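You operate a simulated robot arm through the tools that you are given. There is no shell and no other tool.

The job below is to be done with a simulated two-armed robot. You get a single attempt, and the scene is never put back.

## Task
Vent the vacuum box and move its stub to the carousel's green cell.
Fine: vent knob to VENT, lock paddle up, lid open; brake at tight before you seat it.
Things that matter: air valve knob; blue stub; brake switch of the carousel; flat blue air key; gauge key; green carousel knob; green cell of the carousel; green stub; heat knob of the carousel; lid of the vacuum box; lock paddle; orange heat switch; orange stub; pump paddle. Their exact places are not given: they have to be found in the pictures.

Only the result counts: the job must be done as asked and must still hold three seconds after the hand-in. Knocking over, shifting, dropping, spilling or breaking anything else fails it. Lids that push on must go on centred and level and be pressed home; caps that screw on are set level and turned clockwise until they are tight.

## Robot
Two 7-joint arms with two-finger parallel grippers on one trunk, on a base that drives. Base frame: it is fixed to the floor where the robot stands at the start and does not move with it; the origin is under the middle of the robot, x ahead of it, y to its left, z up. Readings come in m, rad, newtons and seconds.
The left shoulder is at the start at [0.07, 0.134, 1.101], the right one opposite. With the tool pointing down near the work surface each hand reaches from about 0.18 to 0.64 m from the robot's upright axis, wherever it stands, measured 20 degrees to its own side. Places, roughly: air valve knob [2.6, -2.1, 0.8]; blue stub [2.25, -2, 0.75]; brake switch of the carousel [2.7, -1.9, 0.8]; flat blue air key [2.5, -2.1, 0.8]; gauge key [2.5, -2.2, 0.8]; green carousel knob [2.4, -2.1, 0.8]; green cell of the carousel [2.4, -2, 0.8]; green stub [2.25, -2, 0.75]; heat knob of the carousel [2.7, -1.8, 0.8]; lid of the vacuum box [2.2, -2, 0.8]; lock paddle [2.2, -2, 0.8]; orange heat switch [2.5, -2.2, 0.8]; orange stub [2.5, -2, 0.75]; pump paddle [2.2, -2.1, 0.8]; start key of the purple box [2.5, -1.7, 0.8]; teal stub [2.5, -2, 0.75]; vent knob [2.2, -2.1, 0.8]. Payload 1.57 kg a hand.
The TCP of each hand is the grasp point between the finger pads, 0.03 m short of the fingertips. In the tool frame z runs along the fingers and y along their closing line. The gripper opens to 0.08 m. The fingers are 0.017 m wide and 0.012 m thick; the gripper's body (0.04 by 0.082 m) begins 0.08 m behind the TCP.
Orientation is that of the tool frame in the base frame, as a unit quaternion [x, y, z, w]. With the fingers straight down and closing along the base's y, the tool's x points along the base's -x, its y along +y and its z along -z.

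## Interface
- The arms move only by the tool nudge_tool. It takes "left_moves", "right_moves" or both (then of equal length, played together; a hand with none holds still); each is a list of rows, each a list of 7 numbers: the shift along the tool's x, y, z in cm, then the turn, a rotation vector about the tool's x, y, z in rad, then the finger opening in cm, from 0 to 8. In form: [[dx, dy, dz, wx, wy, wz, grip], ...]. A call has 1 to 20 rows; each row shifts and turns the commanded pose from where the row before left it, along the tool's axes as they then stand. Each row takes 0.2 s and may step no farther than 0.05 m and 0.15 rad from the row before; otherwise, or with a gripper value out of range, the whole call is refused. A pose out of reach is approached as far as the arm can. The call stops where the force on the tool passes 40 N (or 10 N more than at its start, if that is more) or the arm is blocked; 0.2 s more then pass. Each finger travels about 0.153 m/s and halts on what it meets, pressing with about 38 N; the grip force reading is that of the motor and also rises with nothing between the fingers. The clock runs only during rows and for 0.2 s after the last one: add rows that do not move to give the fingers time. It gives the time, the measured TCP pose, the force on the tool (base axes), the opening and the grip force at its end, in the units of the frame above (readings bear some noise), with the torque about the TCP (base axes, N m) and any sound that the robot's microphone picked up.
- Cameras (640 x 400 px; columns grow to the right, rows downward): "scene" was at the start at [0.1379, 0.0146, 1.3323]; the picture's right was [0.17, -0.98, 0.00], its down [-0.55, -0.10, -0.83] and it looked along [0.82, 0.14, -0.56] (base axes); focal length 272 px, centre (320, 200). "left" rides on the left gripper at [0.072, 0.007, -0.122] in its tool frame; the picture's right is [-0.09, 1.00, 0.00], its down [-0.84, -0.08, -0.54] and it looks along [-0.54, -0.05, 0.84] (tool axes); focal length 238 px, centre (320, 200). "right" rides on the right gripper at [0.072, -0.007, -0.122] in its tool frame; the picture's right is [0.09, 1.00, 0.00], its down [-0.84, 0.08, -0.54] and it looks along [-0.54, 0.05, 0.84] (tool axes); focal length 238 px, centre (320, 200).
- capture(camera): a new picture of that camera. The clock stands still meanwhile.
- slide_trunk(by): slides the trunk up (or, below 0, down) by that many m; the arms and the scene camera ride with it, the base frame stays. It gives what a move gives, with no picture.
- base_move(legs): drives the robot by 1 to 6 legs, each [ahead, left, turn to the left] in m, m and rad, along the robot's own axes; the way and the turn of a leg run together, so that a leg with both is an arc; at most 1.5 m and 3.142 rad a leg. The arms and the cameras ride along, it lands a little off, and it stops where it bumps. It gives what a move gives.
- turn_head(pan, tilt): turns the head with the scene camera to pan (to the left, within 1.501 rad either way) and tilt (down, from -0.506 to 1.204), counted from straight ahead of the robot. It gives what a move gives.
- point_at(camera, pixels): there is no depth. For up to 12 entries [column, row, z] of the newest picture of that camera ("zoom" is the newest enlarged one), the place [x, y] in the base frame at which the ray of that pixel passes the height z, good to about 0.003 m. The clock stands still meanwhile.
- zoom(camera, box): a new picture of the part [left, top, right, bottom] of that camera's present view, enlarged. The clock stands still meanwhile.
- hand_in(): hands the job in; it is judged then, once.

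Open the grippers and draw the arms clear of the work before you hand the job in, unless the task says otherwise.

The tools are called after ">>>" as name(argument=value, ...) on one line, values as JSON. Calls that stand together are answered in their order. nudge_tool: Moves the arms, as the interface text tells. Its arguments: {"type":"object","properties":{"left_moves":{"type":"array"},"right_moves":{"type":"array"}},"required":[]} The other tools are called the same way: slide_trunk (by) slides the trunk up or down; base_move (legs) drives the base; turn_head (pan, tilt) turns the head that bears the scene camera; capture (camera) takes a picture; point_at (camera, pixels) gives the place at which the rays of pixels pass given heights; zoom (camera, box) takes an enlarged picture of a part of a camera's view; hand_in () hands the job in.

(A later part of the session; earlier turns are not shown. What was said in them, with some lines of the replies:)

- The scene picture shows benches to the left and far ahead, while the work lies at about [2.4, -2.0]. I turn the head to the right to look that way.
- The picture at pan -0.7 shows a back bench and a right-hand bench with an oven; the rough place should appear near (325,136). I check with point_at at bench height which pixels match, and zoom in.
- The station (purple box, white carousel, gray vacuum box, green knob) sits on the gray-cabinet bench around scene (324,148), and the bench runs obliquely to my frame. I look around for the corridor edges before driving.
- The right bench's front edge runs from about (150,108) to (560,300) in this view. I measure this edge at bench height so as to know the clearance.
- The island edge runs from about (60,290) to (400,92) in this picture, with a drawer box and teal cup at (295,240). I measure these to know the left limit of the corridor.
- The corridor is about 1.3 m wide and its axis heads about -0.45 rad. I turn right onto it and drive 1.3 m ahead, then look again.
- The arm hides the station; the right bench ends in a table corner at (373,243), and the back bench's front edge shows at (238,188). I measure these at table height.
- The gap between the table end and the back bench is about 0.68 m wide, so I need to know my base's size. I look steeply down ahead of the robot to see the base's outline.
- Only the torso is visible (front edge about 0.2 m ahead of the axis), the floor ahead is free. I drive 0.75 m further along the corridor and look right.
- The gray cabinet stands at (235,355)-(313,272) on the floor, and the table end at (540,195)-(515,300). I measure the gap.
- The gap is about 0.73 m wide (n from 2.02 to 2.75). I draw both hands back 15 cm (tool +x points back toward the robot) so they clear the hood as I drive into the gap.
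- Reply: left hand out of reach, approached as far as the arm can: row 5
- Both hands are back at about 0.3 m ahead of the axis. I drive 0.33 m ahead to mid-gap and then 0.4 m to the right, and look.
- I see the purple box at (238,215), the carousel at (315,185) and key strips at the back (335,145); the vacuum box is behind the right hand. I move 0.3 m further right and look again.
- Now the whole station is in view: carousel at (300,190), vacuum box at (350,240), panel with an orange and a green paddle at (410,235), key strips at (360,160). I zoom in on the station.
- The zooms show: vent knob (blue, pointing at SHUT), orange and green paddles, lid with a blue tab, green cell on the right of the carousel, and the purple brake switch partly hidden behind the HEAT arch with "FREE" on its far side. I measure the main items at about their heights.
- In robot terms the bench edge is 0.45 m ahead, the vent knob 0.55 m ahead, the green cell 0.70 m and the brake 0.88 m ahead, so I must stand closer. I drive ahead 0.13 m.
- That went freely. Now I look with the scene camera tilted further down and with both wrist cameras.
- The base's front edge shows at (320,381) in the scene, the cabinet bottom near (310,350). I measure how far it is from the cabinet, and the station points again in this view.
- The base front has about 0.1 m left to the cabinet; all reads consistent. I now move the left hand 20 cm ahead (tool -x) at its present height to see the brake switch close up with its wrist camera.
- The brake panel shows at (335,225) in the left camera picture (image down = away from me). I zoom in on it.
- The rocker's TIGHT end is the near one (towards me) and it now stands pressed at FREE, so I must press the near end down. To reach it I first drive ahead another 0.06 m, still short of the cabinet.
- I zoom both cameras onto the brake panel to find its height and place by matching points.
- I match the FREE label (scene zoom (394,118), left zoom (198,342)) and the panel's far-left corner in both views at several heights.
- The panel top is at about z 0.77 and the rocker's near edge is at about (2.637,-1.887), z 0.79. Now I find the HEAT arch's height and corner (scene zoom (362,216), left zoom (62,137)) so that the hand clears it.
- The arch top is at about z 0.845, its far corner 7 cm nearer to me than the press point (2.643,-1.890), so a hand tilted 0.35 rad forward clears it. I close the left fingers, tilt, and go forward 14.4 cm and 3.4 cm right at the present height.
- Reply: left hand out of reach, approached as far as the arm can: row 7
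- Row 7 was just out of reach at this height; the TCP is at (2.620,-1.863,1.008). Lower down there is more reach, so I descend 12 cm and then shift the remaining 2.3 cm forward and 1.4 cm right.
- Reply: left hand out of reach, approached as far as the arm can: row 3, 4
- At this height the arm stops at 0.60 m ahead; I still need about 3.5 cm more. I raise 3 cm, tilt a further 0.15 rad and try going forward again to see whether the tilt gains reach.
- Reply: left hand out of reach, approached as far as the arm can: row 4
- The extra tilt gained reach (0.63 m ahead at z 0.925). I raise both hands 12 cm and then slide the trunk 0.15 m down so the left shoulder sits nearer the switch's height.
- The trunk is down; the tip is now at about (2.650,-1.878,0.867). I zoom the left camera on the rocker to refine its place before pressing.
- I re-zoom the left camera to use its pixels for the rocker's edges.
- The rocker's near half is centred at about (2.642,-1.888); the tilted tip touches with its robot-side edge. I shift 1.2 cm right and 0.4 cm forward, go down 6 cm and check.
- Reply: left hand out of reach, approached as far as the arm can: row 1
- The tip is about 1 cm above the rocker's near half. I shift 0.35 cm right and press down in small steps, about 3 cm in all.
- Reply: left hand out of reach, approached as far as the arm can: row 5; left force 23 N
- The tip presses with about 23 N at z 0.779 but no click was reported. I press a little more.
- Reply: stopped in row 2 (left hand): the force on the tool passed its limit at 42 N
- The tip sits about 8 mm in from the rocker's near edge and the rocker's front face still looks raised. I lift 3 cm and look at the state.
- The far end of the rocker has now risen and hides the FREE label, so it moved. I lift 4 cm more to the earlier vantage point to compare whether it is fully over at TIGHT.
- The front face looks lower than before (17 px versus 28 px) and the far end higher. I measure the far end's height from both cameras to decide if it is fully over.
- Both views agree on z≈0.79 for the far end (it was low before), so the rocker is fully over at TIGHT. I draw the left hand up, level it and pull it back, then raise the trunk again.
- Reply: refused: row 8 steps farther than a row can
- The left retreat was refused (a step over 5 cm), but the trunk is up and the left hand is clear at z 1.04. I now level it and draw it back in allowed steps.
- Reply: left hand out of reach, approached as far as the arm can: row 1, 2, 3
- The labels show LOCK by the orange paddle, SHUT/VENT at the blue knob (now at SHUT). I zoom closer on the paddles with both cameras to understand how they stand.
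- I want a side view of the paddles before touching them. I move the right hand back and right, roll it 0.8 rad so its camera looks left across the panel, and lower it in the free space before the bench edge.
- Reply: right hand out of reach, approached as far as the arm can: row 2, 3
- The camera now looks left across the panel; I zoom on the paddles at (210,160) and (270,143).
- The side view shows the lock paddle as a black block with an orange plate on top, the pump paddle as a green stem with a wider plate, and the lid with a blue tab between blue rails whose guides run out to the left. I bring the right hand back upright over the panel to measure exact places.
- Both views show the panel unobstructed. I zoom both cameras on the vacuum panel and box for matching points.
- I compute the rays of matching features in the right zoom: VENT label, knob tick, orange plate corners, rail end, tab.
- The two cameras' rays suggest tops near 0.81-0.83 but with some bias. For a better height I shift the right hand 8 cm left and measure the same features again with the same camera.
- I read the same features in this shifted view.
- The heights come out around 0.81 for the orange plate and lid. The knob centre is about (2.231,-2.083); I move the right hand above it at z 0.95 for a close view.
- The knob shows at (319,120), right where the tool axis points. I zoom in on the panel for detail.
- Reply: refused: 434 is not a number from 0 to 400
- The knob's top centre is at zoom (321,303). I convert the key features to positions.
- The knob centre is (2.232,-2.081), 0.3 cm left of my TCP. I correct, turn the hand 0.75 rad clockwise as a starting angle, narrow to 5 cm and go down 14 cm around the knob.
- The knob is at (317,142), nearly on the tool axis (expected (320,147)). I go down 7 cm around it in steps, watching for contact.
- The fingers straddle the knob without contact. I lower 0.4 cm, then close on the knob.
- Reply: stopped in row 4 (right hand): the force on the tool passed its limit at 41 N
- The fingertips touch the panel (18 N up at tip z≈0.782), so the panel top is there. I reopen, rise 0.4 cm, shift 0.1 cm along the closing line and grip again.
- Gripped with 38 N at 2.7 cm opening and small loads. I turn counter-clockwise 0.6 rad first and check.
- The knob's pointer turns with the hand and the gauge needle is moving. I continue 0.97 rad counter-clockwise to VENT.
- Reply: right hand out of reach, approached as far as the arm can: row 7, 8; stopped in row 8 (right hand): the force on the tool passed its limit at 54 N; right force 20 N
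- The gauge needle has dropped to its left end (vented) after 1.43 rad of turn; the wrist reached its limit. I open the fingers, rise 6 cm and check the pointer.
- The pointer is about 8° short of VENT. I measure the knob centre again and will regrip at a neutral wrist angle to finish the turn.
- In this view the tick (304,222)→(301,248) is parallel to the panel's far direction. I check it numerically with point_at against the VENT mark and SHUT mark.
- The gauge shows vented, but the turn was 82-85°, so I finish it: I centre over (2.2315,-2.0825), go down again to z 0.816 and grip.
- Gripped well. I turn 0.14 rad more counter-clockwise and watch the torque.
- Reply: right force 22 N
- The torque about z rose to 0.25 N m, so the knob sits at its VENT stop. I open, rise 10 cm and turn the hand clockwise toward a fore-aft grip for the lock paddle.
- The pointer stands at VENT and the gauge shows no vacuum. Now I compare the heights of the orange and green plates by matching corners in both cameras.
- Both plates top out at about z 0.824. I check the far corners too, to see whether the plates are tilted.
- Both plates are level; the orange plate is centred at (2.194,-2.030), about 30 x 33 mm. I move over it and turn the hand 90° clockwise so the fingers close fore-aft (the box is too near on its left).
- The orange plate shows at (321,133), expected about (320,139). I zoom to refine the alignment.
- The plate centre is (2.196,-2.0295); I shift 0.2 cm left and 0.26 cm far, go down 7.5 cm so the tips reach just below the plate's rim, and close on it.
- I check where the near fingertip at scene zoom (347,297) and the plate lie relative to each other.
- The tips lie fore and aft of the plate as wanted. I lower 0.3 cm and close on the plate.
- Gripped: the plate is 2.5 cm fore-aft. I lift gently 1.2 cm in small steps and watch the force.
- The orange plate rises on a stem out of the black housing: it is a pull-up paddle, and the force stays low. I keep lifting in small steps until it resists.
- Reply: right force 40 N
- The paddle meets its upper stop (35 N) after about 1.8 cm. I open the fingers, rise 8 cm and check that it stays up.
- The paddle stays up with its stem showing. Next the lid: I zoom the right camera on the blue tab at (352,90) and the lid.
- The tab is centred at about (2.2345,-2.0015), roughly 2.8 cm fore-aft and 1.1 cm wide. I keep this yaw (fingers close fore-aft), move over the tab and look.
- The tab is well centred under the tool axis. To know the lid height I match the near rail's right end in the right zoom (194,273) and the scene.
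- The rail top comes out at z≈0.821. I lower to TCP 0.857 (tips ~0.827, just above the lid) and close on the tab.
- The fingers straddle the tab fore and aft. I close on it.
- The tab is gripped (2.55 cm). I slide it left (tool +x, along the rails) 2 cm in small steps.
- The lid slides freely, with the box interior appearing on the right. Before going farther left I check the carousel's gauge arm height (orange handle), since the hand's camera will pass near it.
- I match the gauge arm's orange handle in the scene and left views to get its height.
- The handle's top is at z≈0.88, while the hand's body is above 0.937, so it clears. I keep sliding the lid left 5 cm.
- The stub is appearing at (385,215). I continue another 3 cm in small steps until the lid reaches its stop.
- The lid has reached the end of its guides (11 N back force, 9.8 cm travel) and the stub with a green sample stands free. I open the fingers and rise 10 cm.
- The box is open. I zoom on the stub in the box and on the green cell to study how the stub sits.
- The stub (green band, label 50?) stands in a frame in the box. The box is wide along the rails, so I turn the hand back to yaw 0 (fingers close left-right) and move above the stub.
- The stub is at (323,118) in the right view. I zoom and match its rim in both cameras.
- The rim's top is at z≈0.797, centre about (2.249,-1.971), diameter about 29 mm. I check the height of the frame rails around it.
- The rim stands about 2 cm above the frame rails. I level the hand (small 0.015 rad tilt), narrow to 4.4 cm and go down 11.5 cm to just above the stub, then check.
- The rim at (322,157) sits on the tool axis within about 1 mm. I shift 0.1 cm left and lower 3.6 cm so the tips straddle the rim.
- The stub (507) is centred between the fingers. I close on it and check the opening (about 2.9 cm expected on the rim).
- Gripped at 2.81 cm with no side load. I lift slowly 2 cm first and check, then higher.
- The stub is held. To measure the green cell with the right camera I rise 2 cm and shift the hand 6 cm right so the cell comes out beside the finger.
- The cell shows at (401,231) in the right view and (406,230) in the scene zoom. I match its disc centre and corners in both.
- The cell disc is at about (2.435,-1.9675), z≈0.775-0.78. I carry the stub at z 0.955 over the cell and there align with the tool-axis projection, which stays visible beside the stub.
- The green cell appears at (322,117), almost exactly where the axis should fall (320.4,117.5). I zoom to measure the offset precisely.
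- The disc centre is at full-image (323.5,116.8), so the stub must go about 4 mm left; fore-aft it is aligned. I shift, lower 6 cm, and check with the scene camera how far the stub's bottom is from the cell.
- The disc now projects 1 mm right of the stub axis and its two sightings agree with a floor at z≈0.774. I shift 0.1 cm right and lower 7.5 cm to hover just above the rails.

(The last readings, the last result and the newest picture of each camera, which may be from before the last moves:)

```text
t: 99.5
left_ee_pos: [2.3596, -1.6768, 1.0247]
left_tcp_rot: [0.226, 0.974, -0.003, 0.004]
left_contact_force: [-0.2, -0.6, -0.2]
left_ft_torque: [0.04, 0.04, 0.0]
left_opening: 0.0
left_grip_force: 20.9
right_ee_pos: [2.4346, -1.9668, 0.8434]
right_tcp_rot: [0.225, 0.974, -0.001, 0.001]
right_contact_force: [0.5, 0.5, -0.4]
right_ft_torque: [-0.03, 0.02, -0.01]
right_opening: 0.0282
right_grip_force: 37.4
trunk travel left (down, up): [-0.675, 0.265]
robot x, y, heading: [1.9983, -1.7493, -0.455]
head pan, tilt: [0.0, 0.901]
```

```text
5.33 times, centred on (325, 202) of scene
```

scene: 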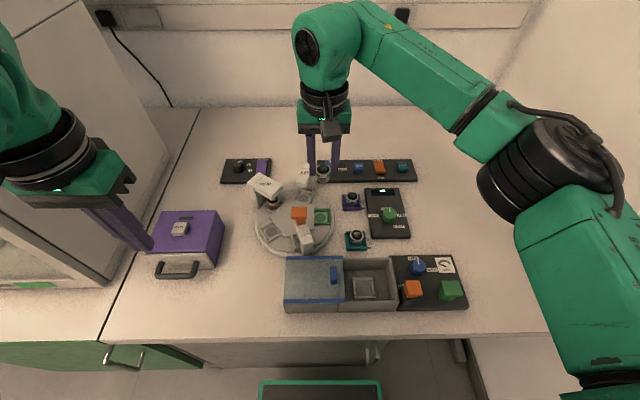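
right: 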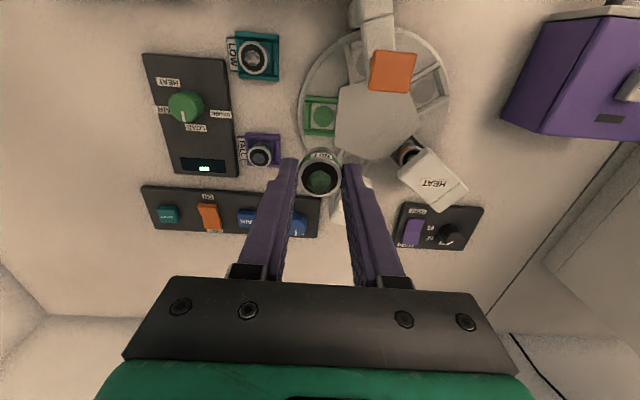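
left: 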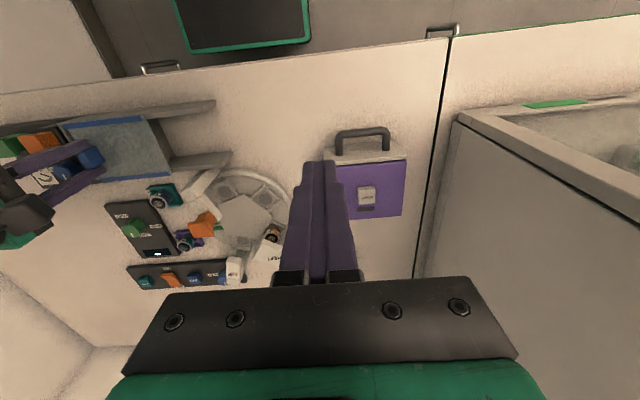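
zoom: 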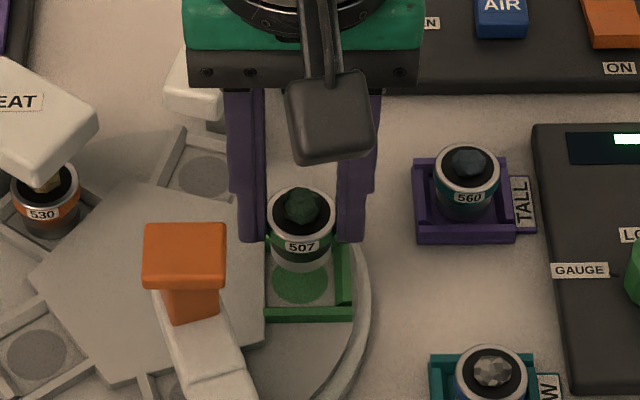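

Alignment looks good: disc centre col 322 and stub base col 321 in the zoom. I lower in small steps, 1.6 cm, and watch the force.

>>> nudge_tool(right_moves=[[0, 0, 0.5, 0, 0, 0, 2], [0, 0, 0.5, 0, 0, 0, 2], [0, 0, 0.3, 0, 0, 0, 2], [0, 0, 0.3, 0, 0, 0, 2]])

>>> zoom(camera="right", box=[270, 110, 370, 230])

>>> zoom(camera="scene", box=[280, 165, 370, 240])

```text
t: 100.5
left_ee_pos: [2.3611, -1.678, 1.0233]
left_tcp_rot: [0.226, 0.974, -0.003, 0.005]
left_contact_force: [-0.2, -0.1, 0.3]
left_ft_torque: [-0.03, -0.01, 0.0]
left_opening: 0.0
left_grip_force: 20.9
right_ee_pos: [2.4354, -1.9677, 0.8292]
right_tcp_rot: [0.226, 0.974, 0.0, -0.002]
right_contact_force: [0.2, -0.5, -0.4]
right_ft_torque: [-0.01, 0.02, -0.01]
right_opening: 0.0285
right_grip_force: 38.2
trunk travel left (down, up): [-0.675, 0.265]
robot x, y, heading: [1.9948, -1.7483, -0.452]
head pan, tilt: [0.0, 0.901]
```

```text
3.33 times, centred on (320, 170) of right
```

zoom: 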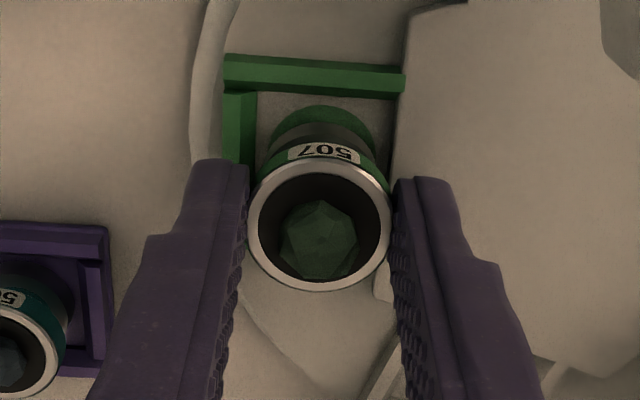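

```text
5.33 times, centred on (325, 202) of scene
```

zoom: 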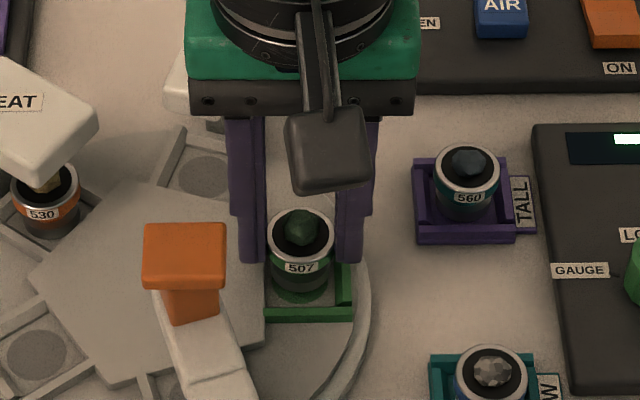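

No contact yet at z 0.829; the base is close above the disc. I continue in 2 mm steps.

>>> nudge_tool(right_moves=[[0, 0, 0.2, 0, 0, 0, 2], [0, 0, 0.2, 0, 0, 0, 2], [0, 0, 0.2, 0, 0, 0, 2], [0, 0, 0, 0, 0, 0, 2]])

>>> zoom(camera="right", box=[270, 110, 370, 230])

```text
t: 101.5
left_ee_pos: [2.3599, -1.6758, 1.0229]
left_tcp_rot: [0.225, 0.974, -0.003, 0.006]
left_contact_force: [-0.2, -0.9, 0.3]
left_ft_torque: [-0.01, 0.03, 0.03]
left_opening: 0.0
left_grip_force: 21.5
right_ee_pos: [2.4354, -1.9664, 0.8229]
right_tcp_rot: [0.225, 0.974, 0.001, 0.0]
right_contact_force: [-0.8, -0.7, 4.3]
right_ft_torque: [0.0, 0.02, -0.02]
right_opening: 0.0282
right_grip_force: 38.0
trunk travel left (down, up): [-0.675, 0.265]
robot x, y, heading: [1.9991, -1.7473, -0.453]
head pan, tilt: [0.0, 0.901]
```

```text
3.33 times, centred on (320, 170) of right
```

zoom: 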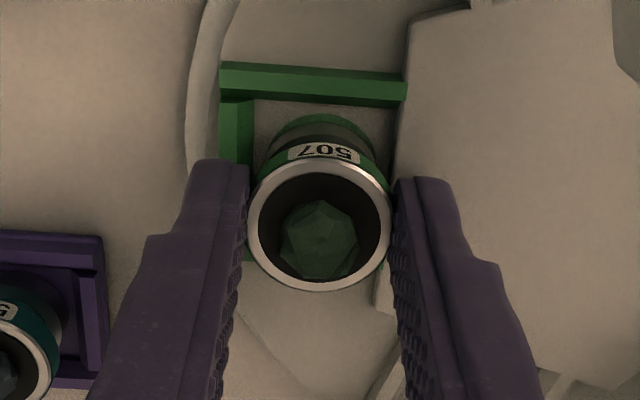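

There is a light 4 N contact at z 0.823. I zoom closely with both cameras to tell whether the base is on the cell floor or on a rail.

>>> zoom(camera="right", box=[280, 125, 360, 175])

>>> zoom(camera="scene", box=[305, 190, 365, 230])

```text
8.00 times, centred on (320, 150) of right
```

zoom: 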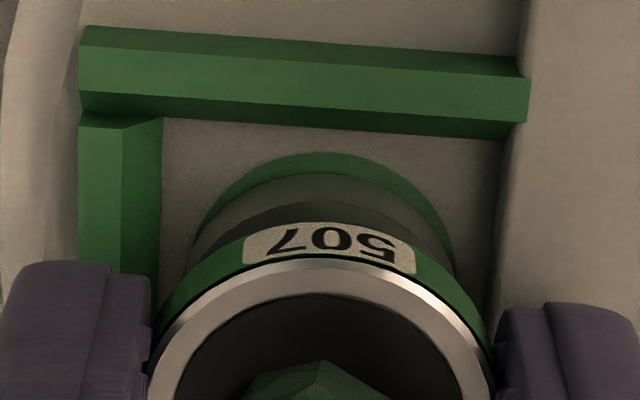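

```text
10.00 times, centred on (335, 210) of scene
```

zoom: 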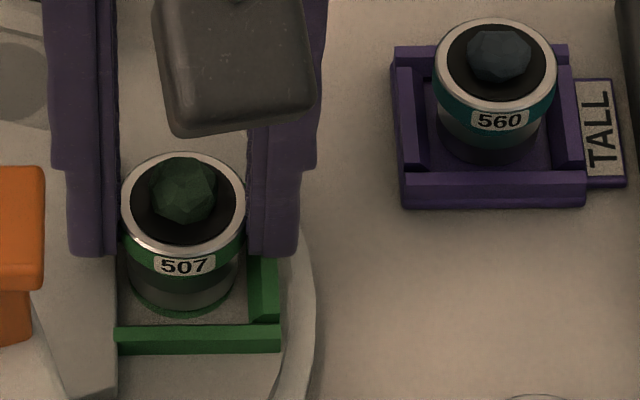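

The base (r≈12 mm) is inside the rails, nearly concentric with the disc, and the contact is central. I lower another 1.5 mm to confirm the floor by the force rise.

>>> nudge_tool(right_moves=[[0, 0, 0.1, 0, 0, 0, 2], [0, 0, 0.05, 0, 0, 0, 2]])

>>> zoom(camera="right", box=[280, 125, 360, 175])

```text
t: 102.1
left_ee_pos: [2.3584, -1.6764, 1.0237]
left_tcp_rot: [0.225, 0.974, -0.004, 0.006]
left_contact_force: [-0.9, -0.4, -1.2]
left_ft_torque: [0.03, -0.03, 0.01]
left_opening: 0.0
left_grip_force: 21.3
right_ee_pos: [2.4338, -1.9666, 0.8238]
right_tcp_rot: [0.226, 0.974, 0.001, 0.001]
right_contact_force: [0.5, -2.0, 12.3]
right_ft_torque: [-0.11, -0.05, -0.04]
right_opening: 0.0284
right_grip_force: 38.0
trunk travel left (down, up): [-0.675, 0.265]
robot x, y, heading: [1.9961, -1.7497, -0.46]
head pan, tilt: [0.0, 0.901]
```

```text
8.00 times, centred on (320, 150) of right
```

zoom: 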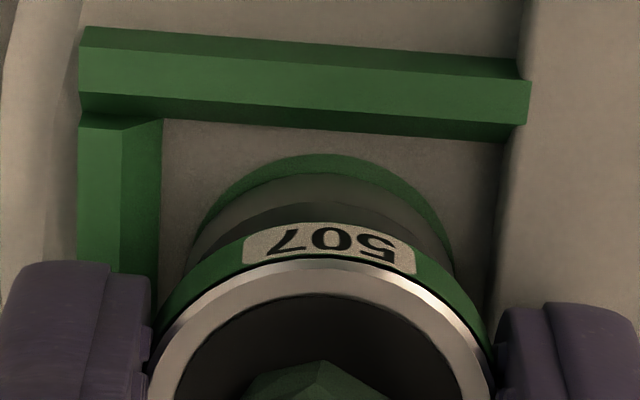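

The force rose to 12 N without further motion, so it rests firmly. I zoom further in the scene to see the base edge against the disc and rails.

>>> zoom(camera="scene", box=[312, 200, 344, 226])

>>> zoom(camera="scene", box=[340, 185, 372, 211])

>>> zoom(camera="scene", box=[341, 225, 373, 251])

```text
15.38 times, centred on (328, 213) of scene
```

zoom: 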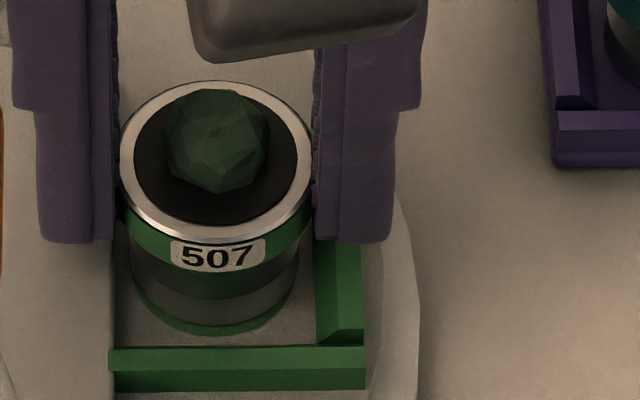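

```text
15.38 times, centred on (356, 198) of scene
```

zoom: 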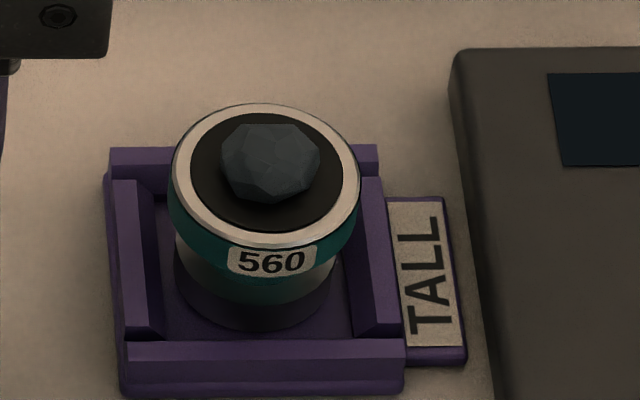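

```text
15.38 times, centred on (357, 238) of scene
```

zoom: 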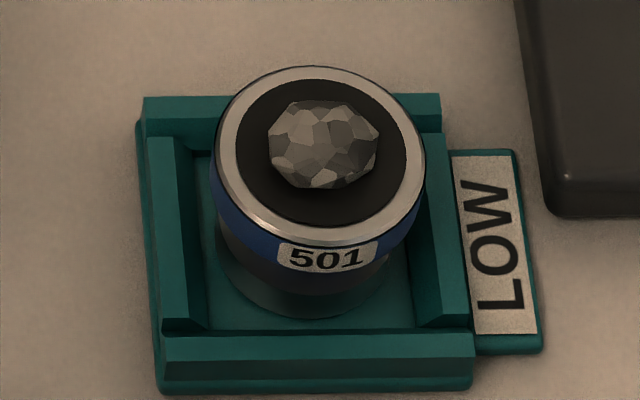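

Compared with the seated stubs 560 and 501, stub 507's base sits the same way within 1-2 mm, on the disc inside the rails. I unload 1 mm, then open the fingers to 4.2 cm.

>>> nudge_tool(right_moves=[[0, 0, -0.1, 0, 0, 0, 2], [0, 0, 0, 0, 0, 0, 3.4], [0, 0, 0, 0, 0, 0, 4.2], [0, 0, 0, 0, 0, 0, 4.2]])

>>> zoom(camera="scene", box=[312, 200, 344, 226])

>>> zoom(camera="right", box=[270, 110, 370, 230])

```text
t: 103.1
left_ee_pos: [2.3596, -1.6767, 1.0235]
left_tcp_rot: [0.225, 0.974, -0.002, 0.005]
left_contact_force: [-0.3, -0.4, 0.7]
left_ft_torque: [-0.02, 0.02, 0.0]
left_opening: 0.0
left_grip_force: 21.8
right_ee_pos: [2.4357, -1.9675, 0.8215]
right_tcp_rot: [0.226, 0.974, 0.0, -0.001]
right_contact_force: [-0.2, -0.2, 0.8]
right_ft_torque: [0.0, 0.03, -0.02]
right_opening: 0.0419
right_grip_force: 0.1
trunk travel left (down, up): [-0.675, 0.265]
robot x, y, heading: [1.9944, -1.7512, -0.457]
head pan, tilt: [0.0, 0.901]
```

```text
15.38 times, centred on (328, 213) of scene
```

zoom: 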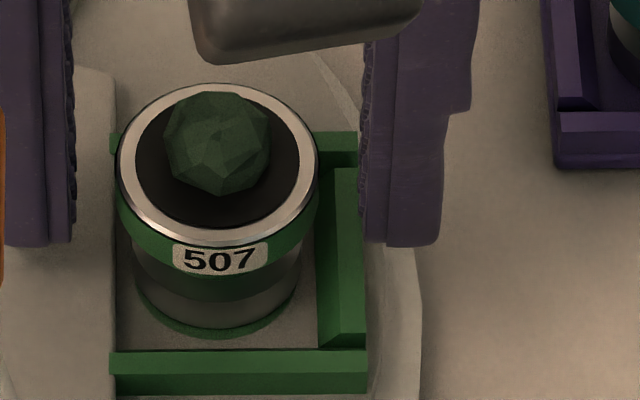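

```text
3.33 times, centred on (320, 170) of right
```

zoom: 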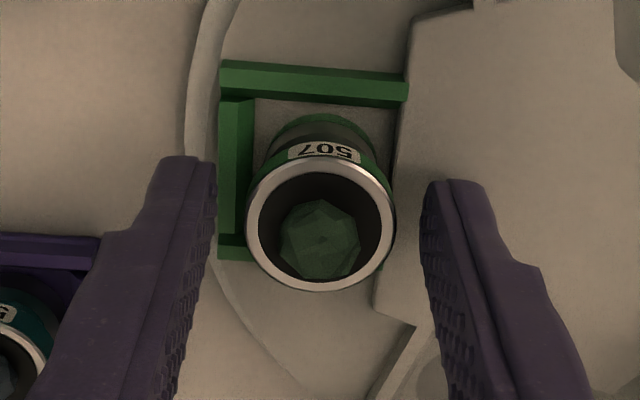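

The stub stands free and upright in the cell. I lift the hand straight up 13 cm.

>>> nudge_tool(right_moves=[[0, 0, -1.5, 0, 0, 0, 4.2], [0, 0, -2.5, 0, 0, 0, 4.2], [0, 0, -3, 0, 0, 0, 4.2], [0, 0, -3, 0, 0, 0, 4.2], [0, 0, -3, 0, 0, 0, 4.2], [0, 0, 0, 0, 0, 0, 4.2]])

>>> capture(camera="right")

>>> zoom(camera="right", box=[290, 85, 360, 150])

>>> zoom(camera="scene", box=[220, 140, 380, 260])

```text
t: 104.5
left_ee_pos: [2.3612, -1.6762, 1.0233]
left_tcp_rot: [0.225, 0.974, -0.003, 0.004]
left_contact_force: [-0.1, 0.7, 0.5]
left_ft_torque: [0.01, 0.0, 0.0]
left_opening: 0.0001
left_grip_force: 21.2
right_ee_pos: [2.4364, -1.9661, 0.9525]
right_tcp_rot: [0.226, 0.974, 0.0, -0.001]
right_contact_force: [-0.4, 0.6, 0.2]
right_ft_torque: [0.0, 0.0, 0.01]
right_opening: 0.0422
right_grip_force: 0.1
trunk travel left (down, up): [-0.675, 0.265]
robot x, y, heading: [1.9989, -1.7464, -0.459]
head pan, tilt: [0.0, 0.901]
```

```text
taken
```

right: 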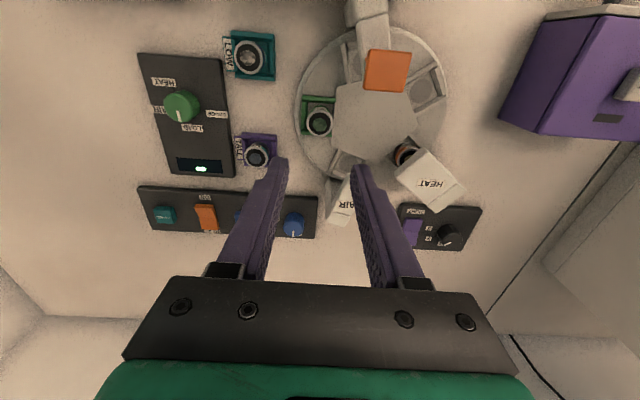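

```text
6.15 times, centred on (325, 118) of right
```

zoom: 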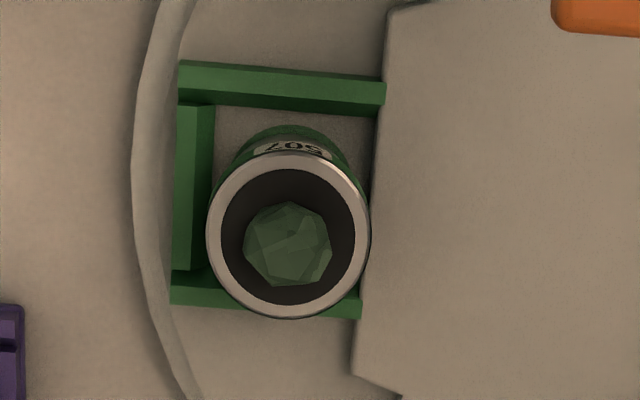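

```text
3.33 times, centred on (300, 200) of scene
```

zoom: 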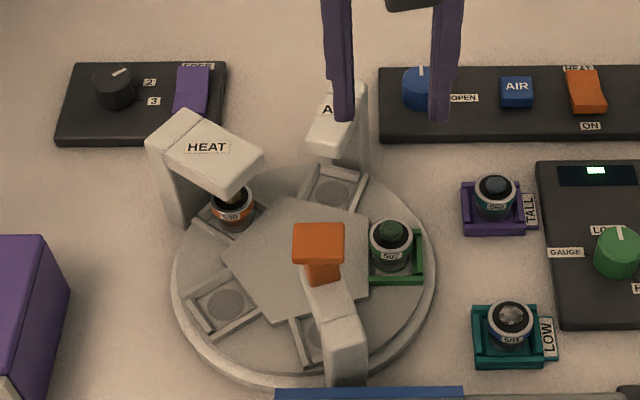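

Stub 507 stands upright in the green cell. I verify the brake rocker, vent knob, lock paddle and lid in close views before withdrawing.

>>> zoom(camera="right", box=[390, 190, 490, 260])

>>> zoom(camera="scene", box=[275, 240, 475, 320])

>>> zoom(camera="scene", box=[215, 145, 295, 195])

```text
5.71 times, centred on (440, 225) of right
```

zoom: 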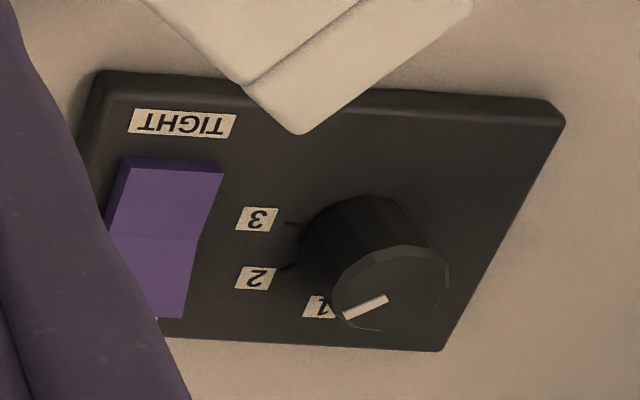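

```text
3.20 times, centred on (375, 280) of scene
```

zoom: 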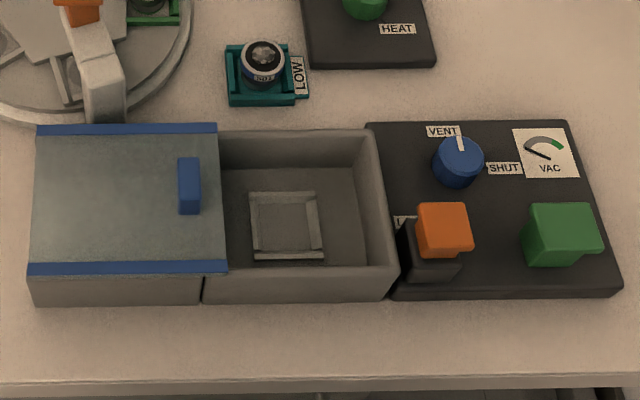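

```text
8.00 times, centred on (255, 170) of scene
```

zoom: 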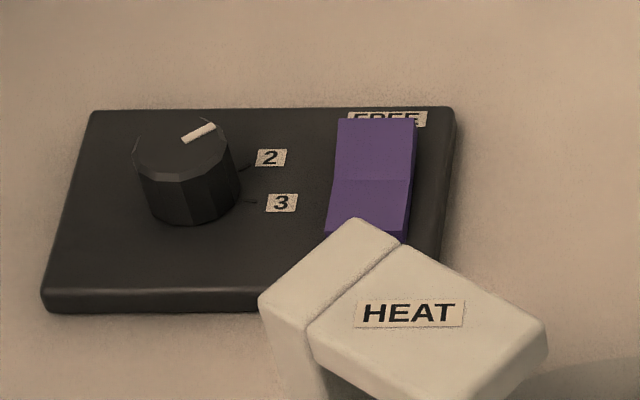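

Everything stands as asked: rocker at TIGHT, vent at VENT with no vacuum, lock paddle up, lid open, stub in the green cell. I raise both hands, open the grippers and draw them back.

>>> nudge_tool(right_moves=[[0, 0, -3, 0, 0, 0, 4.2], [0, 0, -4, 0, 0, 0, 5], [0, 0, -3, 0, 0, 0, 8], [4, -2, 0, 0, 0, 0, 8], [4, -2, 0, 0, 0, 0, 8], [4, -2, 0, 0, 0, 0, 8], [4, -2, 0, 0, 0, 0, 8], [4, -2, 0, 0, 0, 0, 8]], left_moves=[[0, 0, -2, 0, 0, 0, 2], [0, 0, -2, 0, 0, 0, 4], [0, 0, -2, 0, 0, 0, 8], [2, 0, 0, 0, 0, 0, 8], [2, 0, 0, 0, 0, 0, 8], [2, 0, 0, 0, 0, 0, 8], [0, 0, 0, 0, 0, 0, 8], [0, 0, 0, 0, 0, 0, 8]])

>>> capture(camera="scene")

```text
t: 106.3
left_ee_pos: [2.3036, -1.6503, 1.0836]
left_tcp_rot: [0.226, 0.974, -0.003, 0.005]
left_contact_force: [-0.4, 0.2, 1.3]
left_ft_torque: [0.0, -0.06, 0.02]
left_opening: 0.0801
left_grip_force: 0.1
right_ee_pos: [2.2098, -1.9692, 1.0539]
right_tcp_rot: [0.225, 0.974, 0.001, 0.0]
right_contact_force: [-0.5, -0.3, 0.6]
right_ft_torque: [-0.01, -0.01, -0.01]
right_opening: 0.08
right_grip_force: 0.1
trunk travel left (down, up): [-0.675, 0.265]
robot x, y, heading: [1.9949, -1.746, -0.454]
head pan, tilt: [0.0, 0.901]
```

```text
taken
```

scene: 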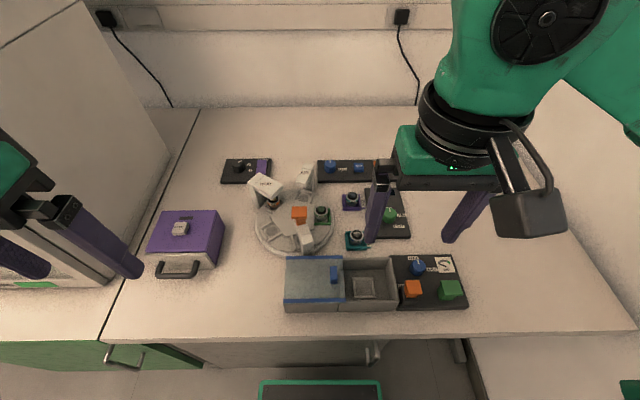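

The hands are high and open. I take a last close look at the stub and its cell, then back the base off 0.15 m to be clear.

>>> zoom(camera="scene", box=[300, 190, 350, 230])

>>> base_move(legs=[[-0.15, 0, 0]])

>>> capture(camera="scene")

```text
10.00 times, centred on (325, 210) of scene
```

zoom: 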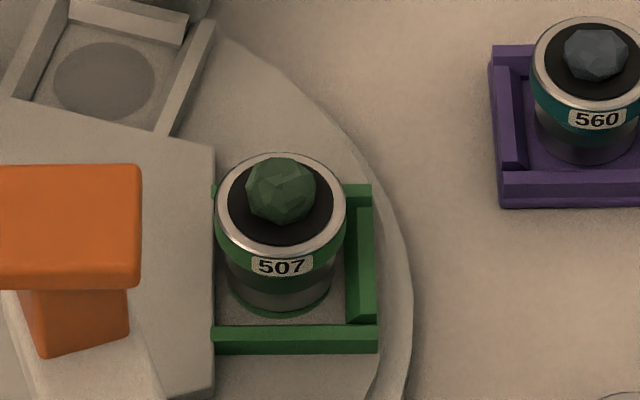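

```text
t: 107.6
left_ee_pos: [2.1728, -1.5848, 1.0826]
left_tcp_rot: [0.226, 0.974, -0.003, 0.004]
left_contact_force: [-0.9, 0.0, -0.1]
left_ft_torque: [0.02, 0.0, 0.01]
left_opening: 0.0799
left_grip_force: 0.1
right_ee_pos: [2.0774, -1.9036, 1.0522]
right_tcp_rot: [0.226, 0.974, 0.001, -0.001]
right_contact_force: [-0.5, -0.1, 0.5]
right_ft_torque: [0.04, 0.02, 0.04]
right_opening: 0.08
right_grip_force: 0.0
trunk travel left (down, up): [-0.675, 0.265]
robot x, y, heading: [1.8601, -1.6829, -0.454]
head pan, tilt: [0.0, 0.901]
```

```text
taken
```

scene: 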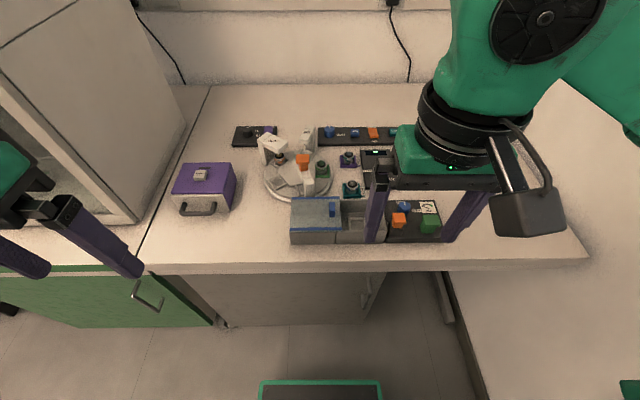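

Both hands are clear of the bench, the stub still stands in the green cell at (322,168), and nothing else has moved. I hand the job in.

>>> hand_in()

```text
The job is handed in.
```

The vacuum box is vented and its stub (507, green band) now stands in the carousel's green cell. The job is handed in, but no verdict has come back.

- **Brake:** I pressed the rocker to TIGHT before moving the stub. The last close view showed it fully over.
- **Vent knob:** It is turned to VENT and sits against its stop. The gauge dropped to no vacuum.
- **Lock paddle:** I pulled it up to its stop and it stayed up.
- **Lid:** It slid open about 9.8 cm, to the end of its guides.
- **Stub:** It rests upright inside the cell's rails, roughly 1 mm off centre by my reading of the pictures. A firm press of about 12 N moved it no lower.

I did not touch the pump paddle, since you didn't ask for it. Both grippers are open, the arms are clear of the bench, and I saw nothing else shifted or knocked.
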